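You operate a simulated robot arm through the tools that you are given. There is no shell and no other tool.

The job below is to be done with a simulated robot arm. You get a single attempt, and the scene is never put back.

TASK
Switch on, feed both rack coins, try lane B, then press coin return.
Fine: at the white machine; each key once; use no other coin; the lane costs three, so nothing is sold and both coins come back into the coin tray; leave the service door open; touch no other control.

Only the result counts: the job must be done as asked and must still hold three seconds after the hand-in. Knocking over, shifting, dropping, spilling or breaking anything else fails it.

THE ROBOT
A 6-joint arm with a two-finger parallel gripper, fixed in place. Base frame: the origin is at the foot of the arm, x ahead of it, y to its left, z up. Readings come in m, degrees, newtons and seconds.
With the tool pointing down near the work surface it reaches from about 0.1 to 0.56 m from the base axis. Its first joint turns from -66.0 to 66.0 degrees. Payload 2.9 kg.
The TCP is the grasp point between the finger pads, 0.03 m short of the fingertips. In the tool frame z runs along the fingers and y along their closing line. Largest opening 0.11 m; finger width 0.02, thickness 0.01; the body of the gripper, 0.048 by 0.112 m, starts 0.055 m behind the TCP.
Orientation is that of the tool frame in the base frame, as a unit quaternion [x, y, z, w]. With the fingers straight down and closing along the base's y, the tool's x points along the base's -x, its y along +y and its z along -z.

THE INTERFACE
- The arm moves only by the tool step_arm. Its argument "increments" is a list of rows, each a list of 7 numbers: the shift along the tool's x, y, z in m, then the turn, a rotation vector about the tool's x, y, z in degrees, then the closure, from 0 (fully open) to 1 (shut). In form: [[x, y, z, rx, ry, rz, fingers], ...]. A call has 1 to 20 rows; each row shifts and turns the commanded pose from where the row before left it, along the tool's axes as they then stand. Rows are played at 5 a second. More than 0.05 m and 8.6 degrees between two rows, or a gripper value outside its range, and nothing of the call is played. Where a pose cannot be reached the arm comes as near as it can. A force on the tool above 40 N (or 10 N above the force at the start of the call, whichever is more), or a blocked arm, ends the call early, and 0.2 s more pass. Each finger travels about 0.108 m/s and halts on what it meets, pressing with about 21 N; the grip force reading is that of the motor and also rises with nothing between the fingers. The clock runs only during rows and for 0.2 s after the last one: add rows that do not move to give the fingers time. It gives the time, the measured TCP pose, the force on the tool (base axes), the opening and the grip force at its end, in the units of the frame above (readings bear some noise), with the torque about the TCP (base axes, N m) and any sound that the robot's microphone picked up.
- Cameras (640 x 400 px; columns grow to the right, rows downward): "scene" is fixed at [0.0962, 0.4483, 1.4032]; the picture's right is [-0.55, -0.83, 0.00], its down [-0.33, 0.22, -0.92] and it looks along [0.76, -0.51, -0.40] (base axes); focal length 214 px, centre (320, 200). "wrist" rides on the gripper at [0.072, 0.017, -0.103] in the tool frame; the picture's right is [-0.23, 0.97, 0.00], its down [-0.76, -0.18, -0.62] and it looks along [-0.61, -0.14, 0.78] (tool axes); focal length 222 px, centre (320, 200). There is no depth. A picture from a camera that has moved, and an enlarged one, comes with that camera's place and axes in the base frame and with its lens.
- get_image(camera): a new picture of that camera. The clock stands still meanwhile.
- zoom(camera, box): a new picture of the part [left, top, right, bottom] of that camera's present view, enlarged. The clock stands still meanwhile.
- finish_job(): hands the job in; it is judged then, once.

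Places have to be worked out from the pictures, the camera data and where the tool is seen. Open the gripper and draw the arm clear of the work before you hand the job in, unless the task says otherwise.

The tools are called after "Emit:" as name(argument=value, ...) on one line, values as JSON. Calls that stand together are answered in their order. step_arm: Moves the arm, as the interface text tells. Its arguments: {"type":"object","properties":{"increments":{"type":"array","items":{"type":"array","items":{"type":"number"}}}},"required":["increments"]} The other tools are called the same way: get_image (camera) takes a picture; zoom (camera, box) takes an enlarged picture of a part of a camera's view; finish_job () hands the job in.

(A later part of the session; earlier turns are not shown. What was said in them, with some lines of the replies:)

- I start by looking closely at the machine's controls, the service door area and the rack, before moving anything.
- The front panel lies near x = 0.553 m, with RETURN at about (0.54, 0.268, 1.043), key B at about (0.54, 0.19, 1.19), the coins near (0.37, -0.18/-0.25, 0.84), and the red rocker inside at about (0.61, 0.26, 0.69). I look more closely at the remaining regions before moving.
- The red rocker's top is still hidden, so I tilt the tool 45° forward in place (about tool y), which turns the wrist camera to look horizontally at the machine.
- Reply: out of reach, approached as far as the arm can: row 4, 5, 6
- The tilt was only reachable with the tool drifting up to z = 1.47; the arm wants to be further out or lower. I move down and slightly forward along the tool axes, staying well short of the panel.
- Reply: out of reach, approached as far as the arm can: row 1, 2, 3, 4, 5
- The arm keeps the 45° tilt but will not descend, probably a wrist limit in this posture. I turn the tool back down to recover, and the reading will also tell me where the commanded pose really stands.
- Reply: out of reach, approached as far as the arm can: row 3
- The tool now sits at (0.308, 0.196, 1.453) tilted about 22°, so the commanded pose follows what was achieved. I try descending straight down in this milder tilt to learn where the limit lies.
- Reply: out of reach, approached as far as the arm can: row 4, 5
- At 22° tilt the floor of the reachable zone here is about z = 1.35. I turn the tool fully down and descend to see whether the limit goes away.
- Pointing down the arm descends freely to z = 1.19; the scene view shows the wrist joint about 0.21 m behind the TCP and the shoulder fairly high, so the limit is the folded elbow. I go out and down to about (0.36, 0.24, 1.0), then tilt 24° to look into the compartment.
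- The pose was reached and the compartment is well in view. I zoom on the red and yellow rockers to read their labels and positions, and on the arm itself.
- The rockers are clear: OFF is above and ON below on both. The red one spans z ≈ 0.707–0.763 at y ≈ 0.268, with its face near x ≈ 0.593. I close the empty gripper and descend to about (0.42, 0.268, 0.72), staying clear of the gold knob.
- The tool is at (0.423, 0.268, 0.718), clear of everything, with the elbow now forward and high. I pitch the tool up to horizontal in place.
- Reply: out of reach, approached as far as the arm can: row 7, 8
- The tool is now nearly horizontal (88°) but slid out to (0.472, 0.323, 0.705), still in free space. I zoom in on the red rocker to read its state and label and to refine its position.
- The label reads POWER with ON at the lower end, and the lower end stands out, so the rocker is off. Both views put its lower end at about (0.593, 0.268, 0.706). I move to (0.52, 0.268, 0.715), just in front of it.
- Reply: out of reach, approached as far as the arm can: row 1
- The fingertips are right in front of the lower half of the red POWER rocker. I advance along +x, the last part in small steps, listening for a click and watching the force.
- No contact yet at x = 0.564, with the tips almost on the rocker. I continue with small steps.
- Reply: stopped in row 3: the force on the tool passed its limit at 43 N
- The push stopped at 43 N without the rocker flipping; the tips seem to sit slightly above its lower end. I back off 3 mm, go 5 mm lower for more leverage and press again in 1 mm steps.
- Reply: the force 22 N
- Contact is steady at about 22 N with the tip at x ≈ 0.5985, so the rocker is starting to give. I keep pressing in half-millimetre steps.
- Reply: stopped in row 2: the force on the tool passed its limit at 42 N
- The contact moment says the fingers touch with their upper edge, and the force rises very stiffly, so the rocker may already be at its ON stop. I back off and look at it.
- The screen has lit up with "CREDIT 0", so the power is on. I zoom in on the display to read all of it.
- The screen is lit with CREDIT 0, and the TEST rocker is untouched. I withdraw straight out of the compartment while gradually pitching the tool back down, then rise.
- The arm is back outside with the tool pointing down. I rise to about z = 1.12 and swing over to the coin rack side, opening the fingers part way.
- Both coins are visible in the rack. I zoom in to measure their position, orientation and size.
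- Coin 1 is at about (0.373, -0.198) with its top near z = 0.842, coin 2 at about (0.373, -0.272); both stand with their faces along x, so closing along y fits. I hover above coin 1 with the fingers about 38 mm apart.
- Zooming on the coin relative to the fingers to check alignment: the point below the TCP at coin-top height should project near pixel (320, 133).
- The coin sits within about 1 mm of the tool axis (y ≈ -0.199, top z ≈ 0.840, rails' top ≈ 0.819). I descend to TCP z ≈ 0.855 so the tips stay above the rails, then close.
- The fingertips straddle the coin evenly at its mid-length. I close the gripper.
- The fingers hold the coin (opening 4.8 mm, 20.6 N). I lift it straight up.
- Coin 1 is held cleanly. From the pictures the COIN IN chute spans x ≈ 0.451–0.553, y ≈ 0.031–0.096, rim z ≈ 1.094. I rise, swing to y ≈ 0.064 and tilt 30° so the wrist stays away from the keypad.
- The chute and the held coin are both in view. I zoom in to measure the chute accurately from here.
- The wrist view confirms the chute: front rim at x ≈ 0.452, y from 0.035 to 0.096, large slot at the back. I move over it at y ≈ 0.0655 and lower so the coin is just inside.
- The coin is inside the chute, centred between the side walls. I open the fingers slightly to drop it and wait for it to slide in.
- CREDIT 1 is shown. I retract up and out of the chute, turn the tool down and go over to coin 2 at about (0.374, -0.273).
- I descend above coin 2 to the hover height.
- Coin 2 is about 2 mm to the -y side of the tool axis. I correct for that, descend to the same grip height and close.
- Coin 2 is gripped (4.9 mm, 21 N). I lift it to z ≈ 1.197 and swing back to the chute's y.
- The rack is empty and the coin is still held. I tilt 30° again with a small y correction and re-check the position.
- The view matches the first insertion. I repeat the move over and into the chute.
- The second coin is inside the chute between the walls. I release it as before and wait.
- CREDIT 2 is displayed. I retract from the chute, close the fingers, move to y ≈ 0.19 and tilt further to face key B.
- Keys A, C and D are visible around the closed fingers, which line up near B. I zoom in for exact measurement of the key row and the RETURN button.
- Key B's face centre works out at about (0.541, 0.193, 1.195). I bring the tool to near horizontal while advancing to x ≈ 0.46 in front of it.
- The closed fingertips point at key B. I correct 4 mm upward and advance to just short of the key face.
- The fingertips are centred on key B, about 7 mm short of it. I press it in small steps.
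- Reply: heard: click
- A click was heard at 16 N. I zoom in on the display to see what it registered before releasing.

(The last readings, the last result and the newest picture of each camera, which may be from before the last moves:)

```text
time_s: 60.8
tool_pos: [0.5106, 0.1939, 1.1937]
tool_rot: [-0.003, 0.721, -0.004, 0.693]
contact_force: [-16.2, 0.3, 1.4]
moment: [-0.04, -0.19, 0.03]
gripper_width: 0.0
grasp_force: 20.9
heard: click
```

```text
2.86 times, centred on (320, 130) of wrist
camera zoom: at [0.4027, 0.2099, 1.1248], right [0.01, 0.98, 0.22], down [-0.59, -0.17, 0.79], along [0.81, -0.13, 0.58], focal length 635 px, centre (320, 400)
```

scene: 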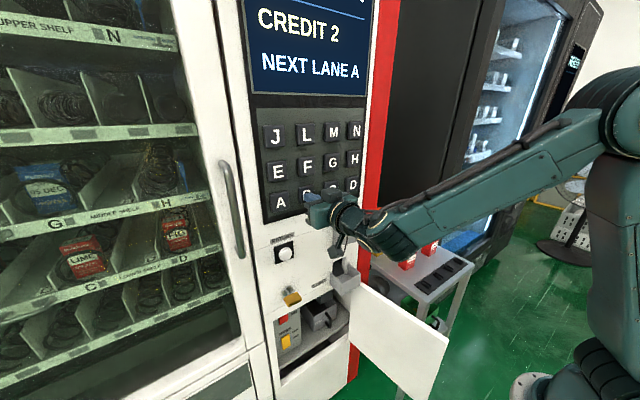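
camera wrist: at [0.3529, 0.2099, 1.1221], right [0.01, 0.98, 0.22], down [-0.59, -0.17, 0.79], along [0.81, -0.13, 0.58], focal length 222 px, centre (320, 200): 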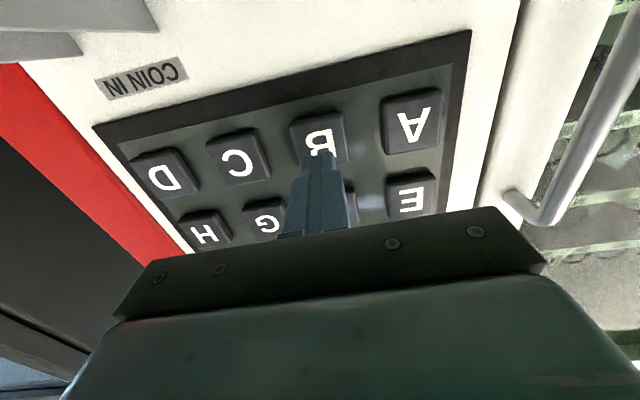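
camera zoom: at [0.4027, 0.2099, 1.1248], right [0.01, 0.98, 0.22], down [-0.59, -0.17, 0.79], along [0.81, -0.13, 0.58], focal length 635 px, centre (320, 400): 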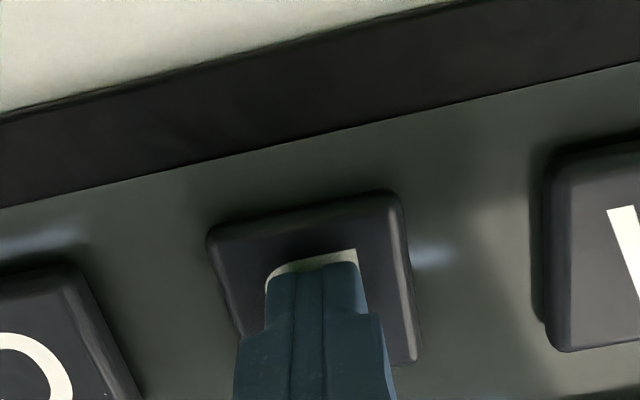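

The top line of the display changed slightly, consistent with the key registering. I release by backing straight off.

Emit:
step_arm(increments=[[0, 0, -0.01, 0, 0, 0, 1], [0, 0, -0.02, 0, 0, 0, 1], [0, 0, -0.025, 0, 0, 0, 1], [0, 0, 0, 0, 0, 0, 1]])

Emit:
zoom(camera="scene", box=[235, 0, 395, 60])

Emit:
get_image(camera="wrist")

Emit:
get_image(camera="scene")

```text
time_s: 61.8
tool_pos: [0.4555, 0.1934, 1.1946]
tool_rot: [-0.004, 0.721, -0.004, 0.693]
contact_force: [-0.4, 0.4, 0.1]
moment: [0.03, 0.01, 0.01]
gripper_width: 0.0
grasp_force: 21.2
```

```text
4.00 times, centred on (315, 30) of scene
camera zoom: at [0.0962, 0.4483, 1.4032], right [-0.55, -0.83, 0.0], down [-0.33, 0.22, -0.92], along [0.76, -0.51, -0.4], focal length 858 px, centre (340, 880)
```

zoom: 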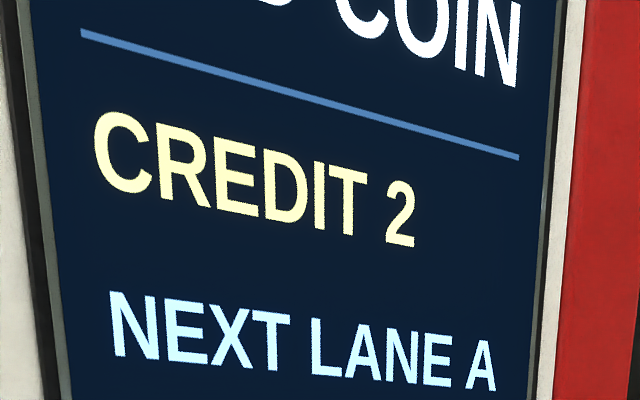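

```text
taken
camera wrist: at [0.3483, 0.2094, 1.1266], right [0.01, 0.98, 0.22], down [-0.59, -0.17, 0.79], along [0.81, -0.13, 0.58], focal length 222 px, centre (320, 200)
```

wrist: 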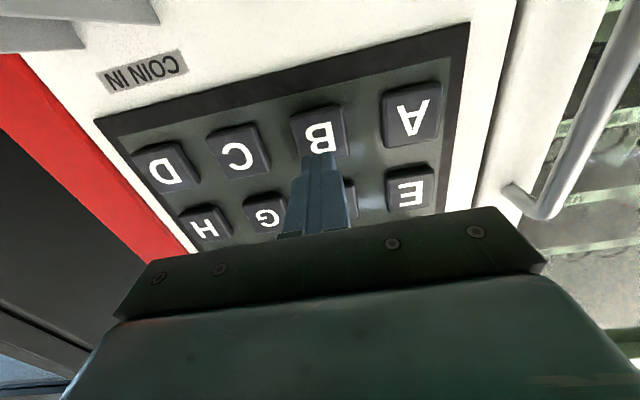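

```text
taken
```

scene: 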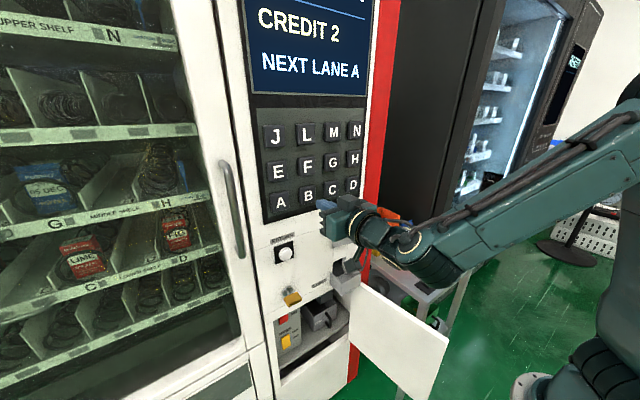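

The display now reads "...D COIN" (ADD COIN) with CREDIT 2, so B registered and nothing was sold. The RETURN button is at about (0.538, 0.266, 1.040); I move down in front of it.

Emit:
step_arm(increments=[[0.0386, 0.0182, 0.0027, 0, 0, 0, 1], [0.0386, 0.0182, 0.0027, 0, 0, 0, 1], [0.0386, 0.0182, 0.0027, 0, 0, 0, 1], [0.0386, 0.0182, 0.0027, 0, 0, 0, 1], [0, 0, 0, 0, 0, 0, 1]])

Emit:
get_image(camera="wrist")

Emit:
zoom(camera="scene", box=[240, 180, 440, 320])

```text
time_s: 63.0
tool_pos: [0.4606, 0.2666, 1.0387]
tool_rot: [-0.004, 0.721, -0.003, 0.693]
contact_force: [0.4, -0.9, -0.3]
moment: [0.03, 0.02, -0.01]
gripper_width: 0.0001
grasp_force: 20.5
```

```text
taken
camera wrist: at [0.3537, 0.2821, 0.9706], right [0.01, 0.98, 0.22], down [-0.59, -0.17, 0.79], along [0.81, -0.13, 0.58], focal length 222 px, centre (320, 200)
```

wrist: 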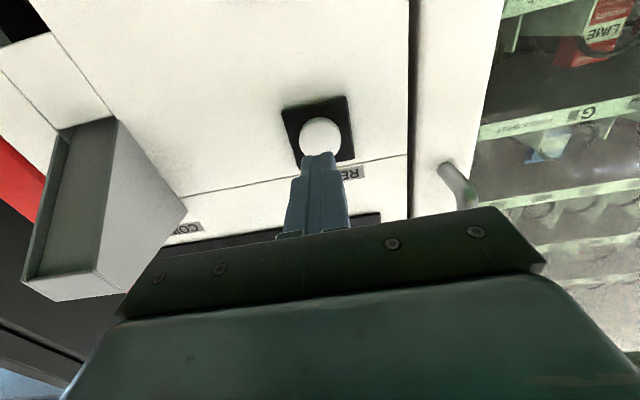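

```text
2.86 times, centred on (340, 250) of scene
camera zoom: at [0.0962, 0.4483, 1.4032], right [-0.55, -0.83, 0.0], down [-0.33, 0.22, -0.92], along [0.76, -0.51, -0.4], focal length 613 px, centre (263, 57)
```

zoom: 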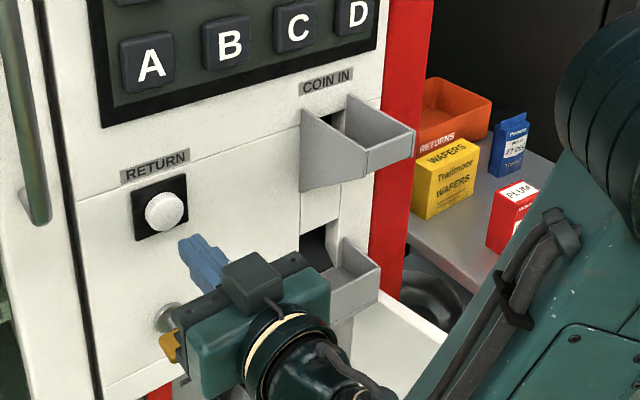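

The fingertips are lined up with the RETURN button. I advance to just short of it and then press in small steps until it clicks.

Emit:
step_arm(increments=[[-0.001, 0, 0.012, 0, 0, 0, 1], [-0.001, 0, 0.012, 0, 0, 0, 1], [-0.0005, 0, 0.012, 0, 0, 0, 1], [0, 0, 0.004, 0, 0, 0, 1], [0, 0, 0, 0, 0, 0, 1]])

Emit:
zoom(camera="wrist", box=[220, 60, 420, 200])

Emit:
zoom(camera="scene", box=[240, 200, 400, 320])

```text
time_s: 64.2
tool_pos: [0.5011, 0.2648, 1.0403]
tool_rot: [-0.004, 0.721, -0.003, 0.693]
contact_force: [-0.1, 0.7, 0.9]
moment: [0.0, 0.04, 0.02]
gripper_width: 0.0
grasp_force: 21.1
```

```text
2.86 times, centred on (320, 130) of wrist
camera zoom: at [0.3938, 0.2815, 0.9721], right [0.01, 0.98, 0.22], down [-0.59, -0.17, 0.79], along [0.81, -0.13, 0.58], focal length 635 px, centre (320, 400)
```

zoom: 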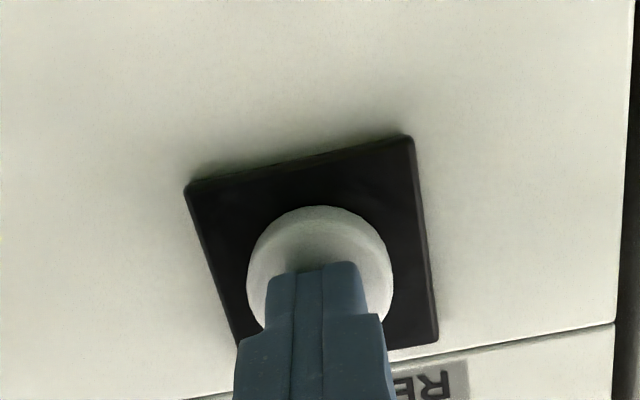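

```text
3.33 times, centred on (320, 260) of scene
camera zoom: at [0.0962, 0.4483, 1.4032], right [-0.55, -0.83, 0.0], down [-0.33, 0.22, -0.92], along [0.76, -0.51, -0.4], focal length 715 px, centre (320, 0)
```

zoom: 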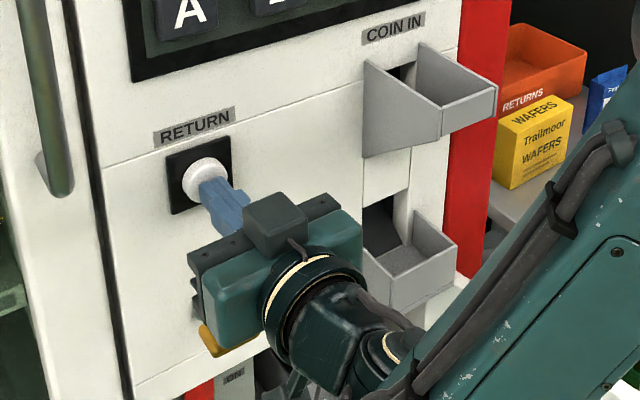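

The tips are centred on the white RETURN button and about 7 mm short. I press in small steps.

Emit:
step_arm(increments=[[0, 0, 0.003, 0, 0, 0, 1], [0, 0, 0.002, 0, 0, 0, 1], [0, 0, 0.002, 0, 0, 0, 1], [0, 0, 0.0015, 0, 0, 0, 1]])

Emit:
get_image(camera="scene")

```text
time_s: 65.2
tool_pos: [0.5084, 0.2651, 1.0413]
tool_rot: [-0.005, 0.721, -0.003, 0.693]
contact_force: [-16.2, 0.9, -0.3]
moment: [0.08, 0.0, -0.01]
gripper_width: 0.0
grasp_force: 20.6
heard: click
```

```text
taken
```

scene: 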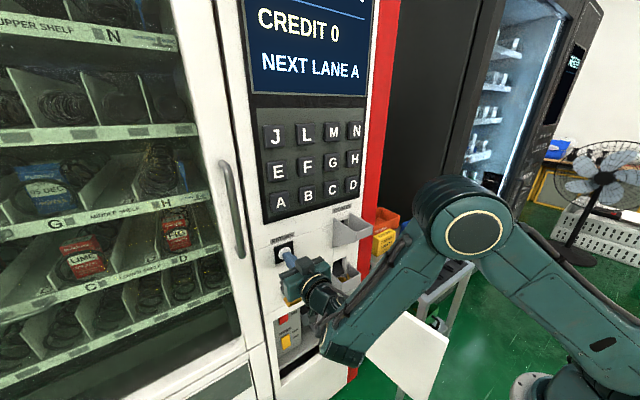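

A click was heard and the credit fell to 0, so the return was accepted. I back straight off the button and look at the coin tray.

Emit:
step_arm(increments=[[0, 0, -0.01, 0, 0, 0, 1], [0, 0, -0.02, 0, 0, 0, 1], [0, 0, -0.025, 0, 0, 0, 1], [0, 0, 0, 0, 0, 0, 1], [0, 0, 0, 0, 0, 0, 1], [0, 0, 0, 0, 0, 0, 1]])

Emit:
zoom(camera="scene", box=[320, 190, 420, 310])

Emit:
zoom(camera="scene", box=[235, 0, 395, 60])

```text
time_s: 66.6
tool_pos: [0.4544, 0.2655, 1.0415]
tool_rot: [-0.004, 0.721, -0.003, 0.693]
contact_force: [0.3, 0.0, -0.5]
moment: [0.03, -0.01, -0.01]
gripper_width: 0.0
grasp_force: 21.3
```

```text
3.33 times, centred on (370, 250) of scene
camera zoom: at [0.0962, 0.4483, 1.4032], right [-0.55, -0.83, 0.0], down [-0.33, 0.22, -0.92], along [0.76, -0.51, -0.4], focal length 715 px, centre (153, 33)
```

zoom: 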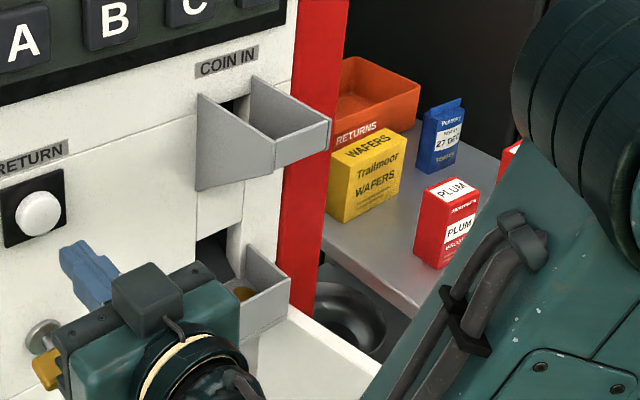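

```text
4.00 times, centred on (315, 30) of scene
camera zoom: at [0.0962, 0.4483, 1.4032], right [-0.55, -0.83, 0.0], down [-0.33, 0.22, -0.92], along [0.76, -0.51, -0.4], focal length 858 px, centre (340, 880)
```

zoom: 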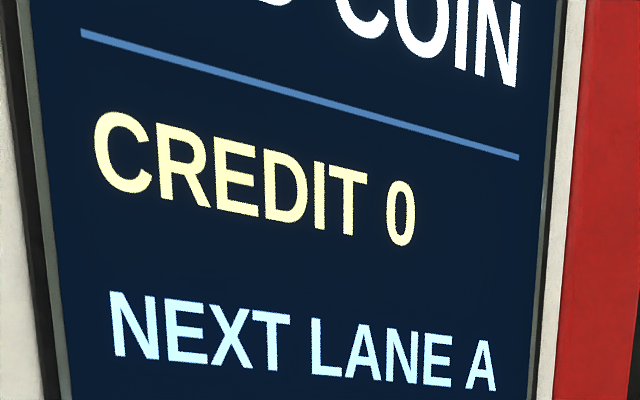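

A gold coin is visible in the tray. I pull the arm back and turn the tool down so I can inspect the tray properly.

Emit:
step_arm(increments=[[0, 0, -0.012, 0, 8, 0, 1], [0, 0, -0.012, 0, 8, 0, 1], [0, 0, -0.012, 0, 8, 0, 1], [0, 0, -0.012, 0, 8, 0, 1], [0, 0, -0.012, 0, 8, 0, 1], [-0.015, 0, -0.025, 0, 8, 0, 1], [-0.01, 0, -0.03, 0, 8, 0, 1], [0, -0.02, -0.035, 0, 0, 0, 1], [0, -0.03, -0.035, 0, 0, 0, 1], [0, -0.04, -0.02, 0, 0, 0, 1], [0, -0.04, 0, 0, 0, 0, 1], [0, -0.04, 0, 0, 0, 0, 1], [0, 0, 0, 0, 0, 0, 1]])

Emit:
get_image(camera="wrist")

Emit:
get_image(camera="scene")

```text
time_s: 69.4
tool_pos: [0.3332, 0.0963, 1.1963]
tool_rot: [-0.002, 0.962, -0.005, 0.273]
contact_force: [0.2, -0.2, -0.3]
moment: [-0.01, 0.01, 0.0]
gripper_width: 0.0
grasp_force: 20.8
```

```text
taken
camera wrist: at [0.2135, 0.1136, 1.2463], right [0.19, 0.98, 0.11], down [0.32, -0.17, 0.93], along [0.93, -0.14, -0.35], focal length 222 px, centre (320, 200)
```

wrist: 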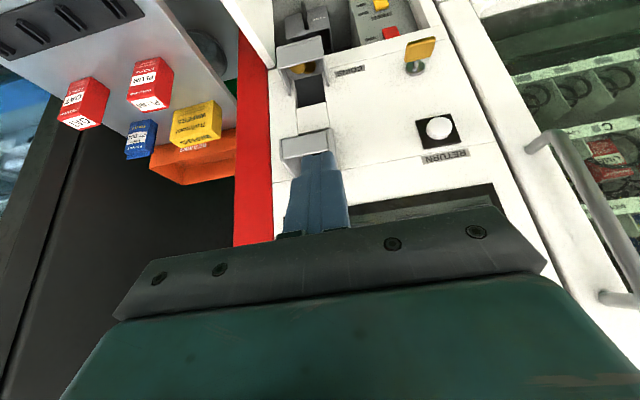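

```text
taken
```

scene: 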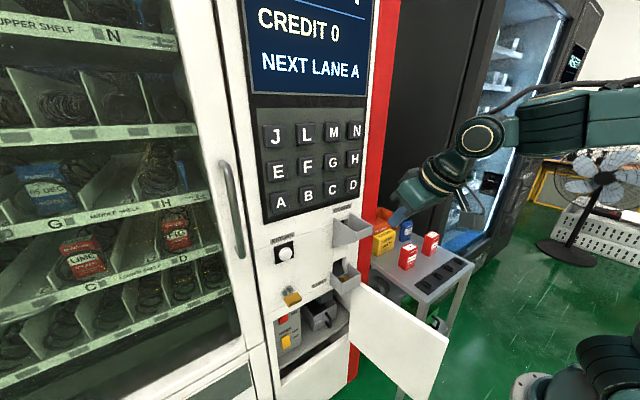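

The arm is clear and the tray is visible from both cameras. I zoom in to count the coins and check the switches, door and displays.

Emit:
zoom(camera="scene", box=[315, 200, 395, 310])

Emit:
zoom(camera="wrist", box=[260, 20, 360, 100])

Emit:
zoom(camera="wrist", box=[330, 0, 450, 90])

Emit:
zoom(camera="scene", box=[235, 0, 395, 60])

```text
3.64 times, centred on (355, 255) of scene
camera zoom: at [0.0962, 0.4483, 1.4032], right [-0.55, -0.83, 0.0], down [-0.33, 0.22, -0.92], along [0.76, -0.51, -0.4], focal length 780 px, centre (193, 0)
```

zoom: 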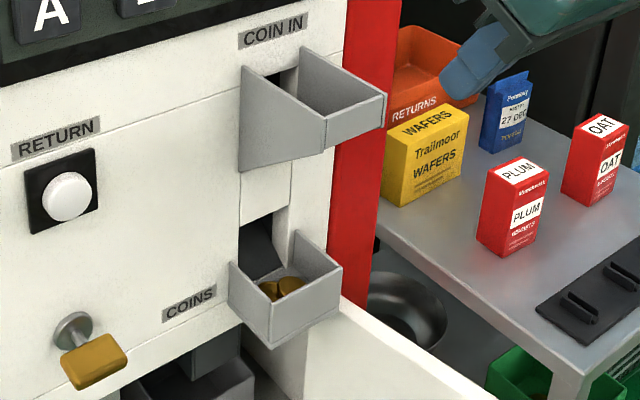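

```text
5.00 times, centred on (310, 60) of wrist
camera zoom: at [0.2135, 0.1136, 1.2463], right [0.19, 0.98, 0.11], down [0.32, -0.17, 0.93], along [0.93, -0.14, -0.35], focal length 1111 px, centre (370, 900)
```

zoom: 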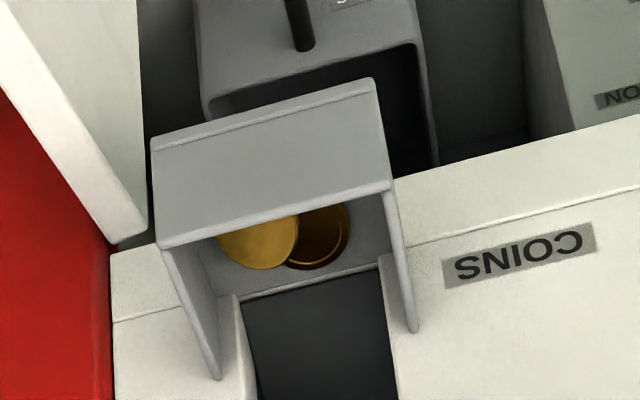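

```text
4.44 times, centred on (390, 45) of wrist
camera zoom: at [0.2135, 0.1136, 1.2463], right [0.19, 0.98, 0.11], down [0.32, -0.17, 0.93], along [0.93, -0.14, -0.35], focal length 987 px, centre (9, 889)
```

zoom: 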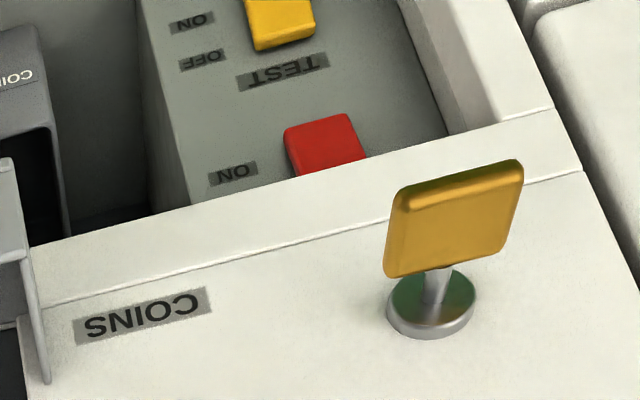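

```text
4.00 times, centred on (315, 30) of scene
camera zoom: at [0.0962, 0.4483, 1.4032], right [-0.55, -0.83, 0.0], down [-0.33, 0.22, -0.92], along [0.76, -0.51, -0.4], focal length 858 px, centre (340, 880)
```

zoom: 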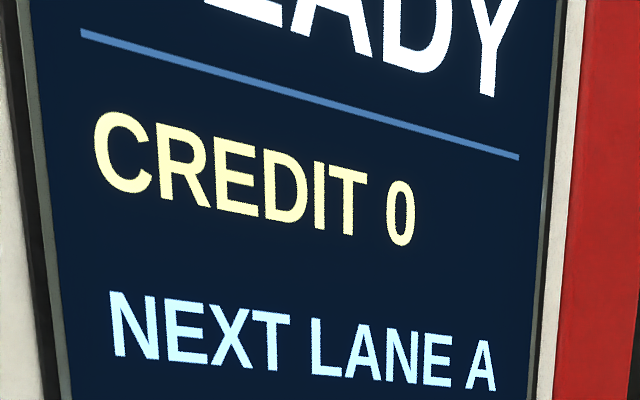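

Both coins lie in the tray, the display reads READY / CREDIT 0, the TEST rocker and knob are untouched, and the door is still open. I draw the arm further back, turn the tool down and open the gripper.

Emit:
step_arm(increments=[[0.01, 0, -0.02, 0, 8, 0, 1], [0.01, 0, -0.02, 0, 8, 0, 0.7], [0.01, 0, -0.02, 0, 8, 0, 0.4], [0, 0, -0.02, 0, 7.7, 0, 0.1], [0, 0, -0.02, 0, 0, 0, 0], [0, 0, 0, 0, 0, 0, 0], [0, 0, 0, 0, 0, 0, 0], [0, 0, 0, 0, 0, 0, 0], [0, 0, 0, 0, 0, 0, 0], [0, 0, 0, 0, 0, 0, 0]])

Emit:
get_image(camera="scene")

Emit:
get_image(camera="wrist")

```text
time_s: 71.6
tool_pos: [0.2866, 0.0993, 1.2635]
tool_rot: [0.0, 1.0, 0.003, 0.025]
contact_force: [-0.2, -0.9, -0.8]
moment: [0.0, -0.02, 0.03]
gripper_width: 0.11
grasp_force: 0.0
out of reach, approached as far as the arm can: row 4, 5
```

```text
taken
```

scene: 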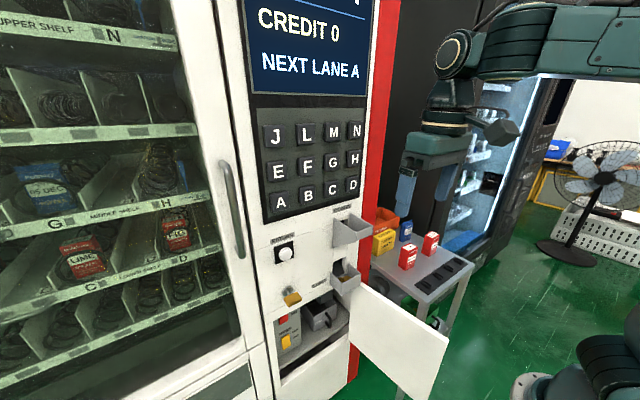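

```text
taken
camera wrist: at [0.2075, 0.116, 1.3635], right [0.23, 0.97, 0.02], down [0.73, -0.18, 0.66], along [0.65, -0.14, -0.75], focal length 222 px, centre (320, 200)
```

wrist: 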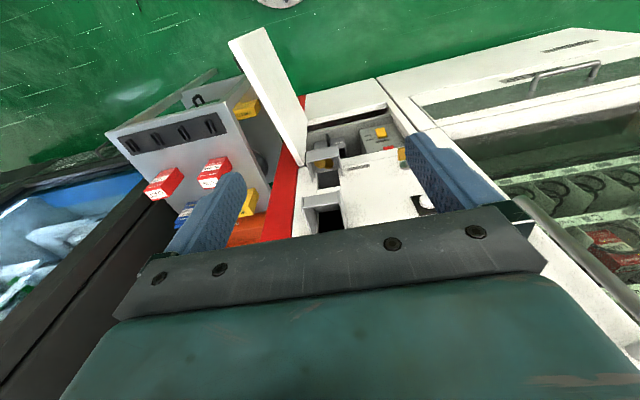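

The arm is clear with the gripper open. The machine is on and shows CREDIT 0, both coins are in the tray, the rack is empty, the service door is open and nothing else has moved. I hand the job in.

Emit:
finish_job()

```text
The job is handed in.
```

The job is done and handed in. The white machine is switched on, both rack coins went in, lane B was tried, and the coin return gave both coins back.

- **Power:** the red POWER rocker is on. The first press stopped at the force limit, so I pressed it again a little lower. The screen was lit when I next checked.
- **Coins:** the display counted CREDIT 1, then CREDIT 2, and the rack is now empty. No other coin was used.
- **Lane B:** one press, one click. The display asked for more coin, and the credit stayed at 2.
- **Coin return:** one press, one click. The credit dropped to 0, and both coins are in the coin tray.
- **Left as they were:** the service door is still open, and I did not touch the TEST rocker, the gold knob or any other key. I saw nothing knocked or shifted.

At hand-in the arm was clear of the machine with the gripper open.
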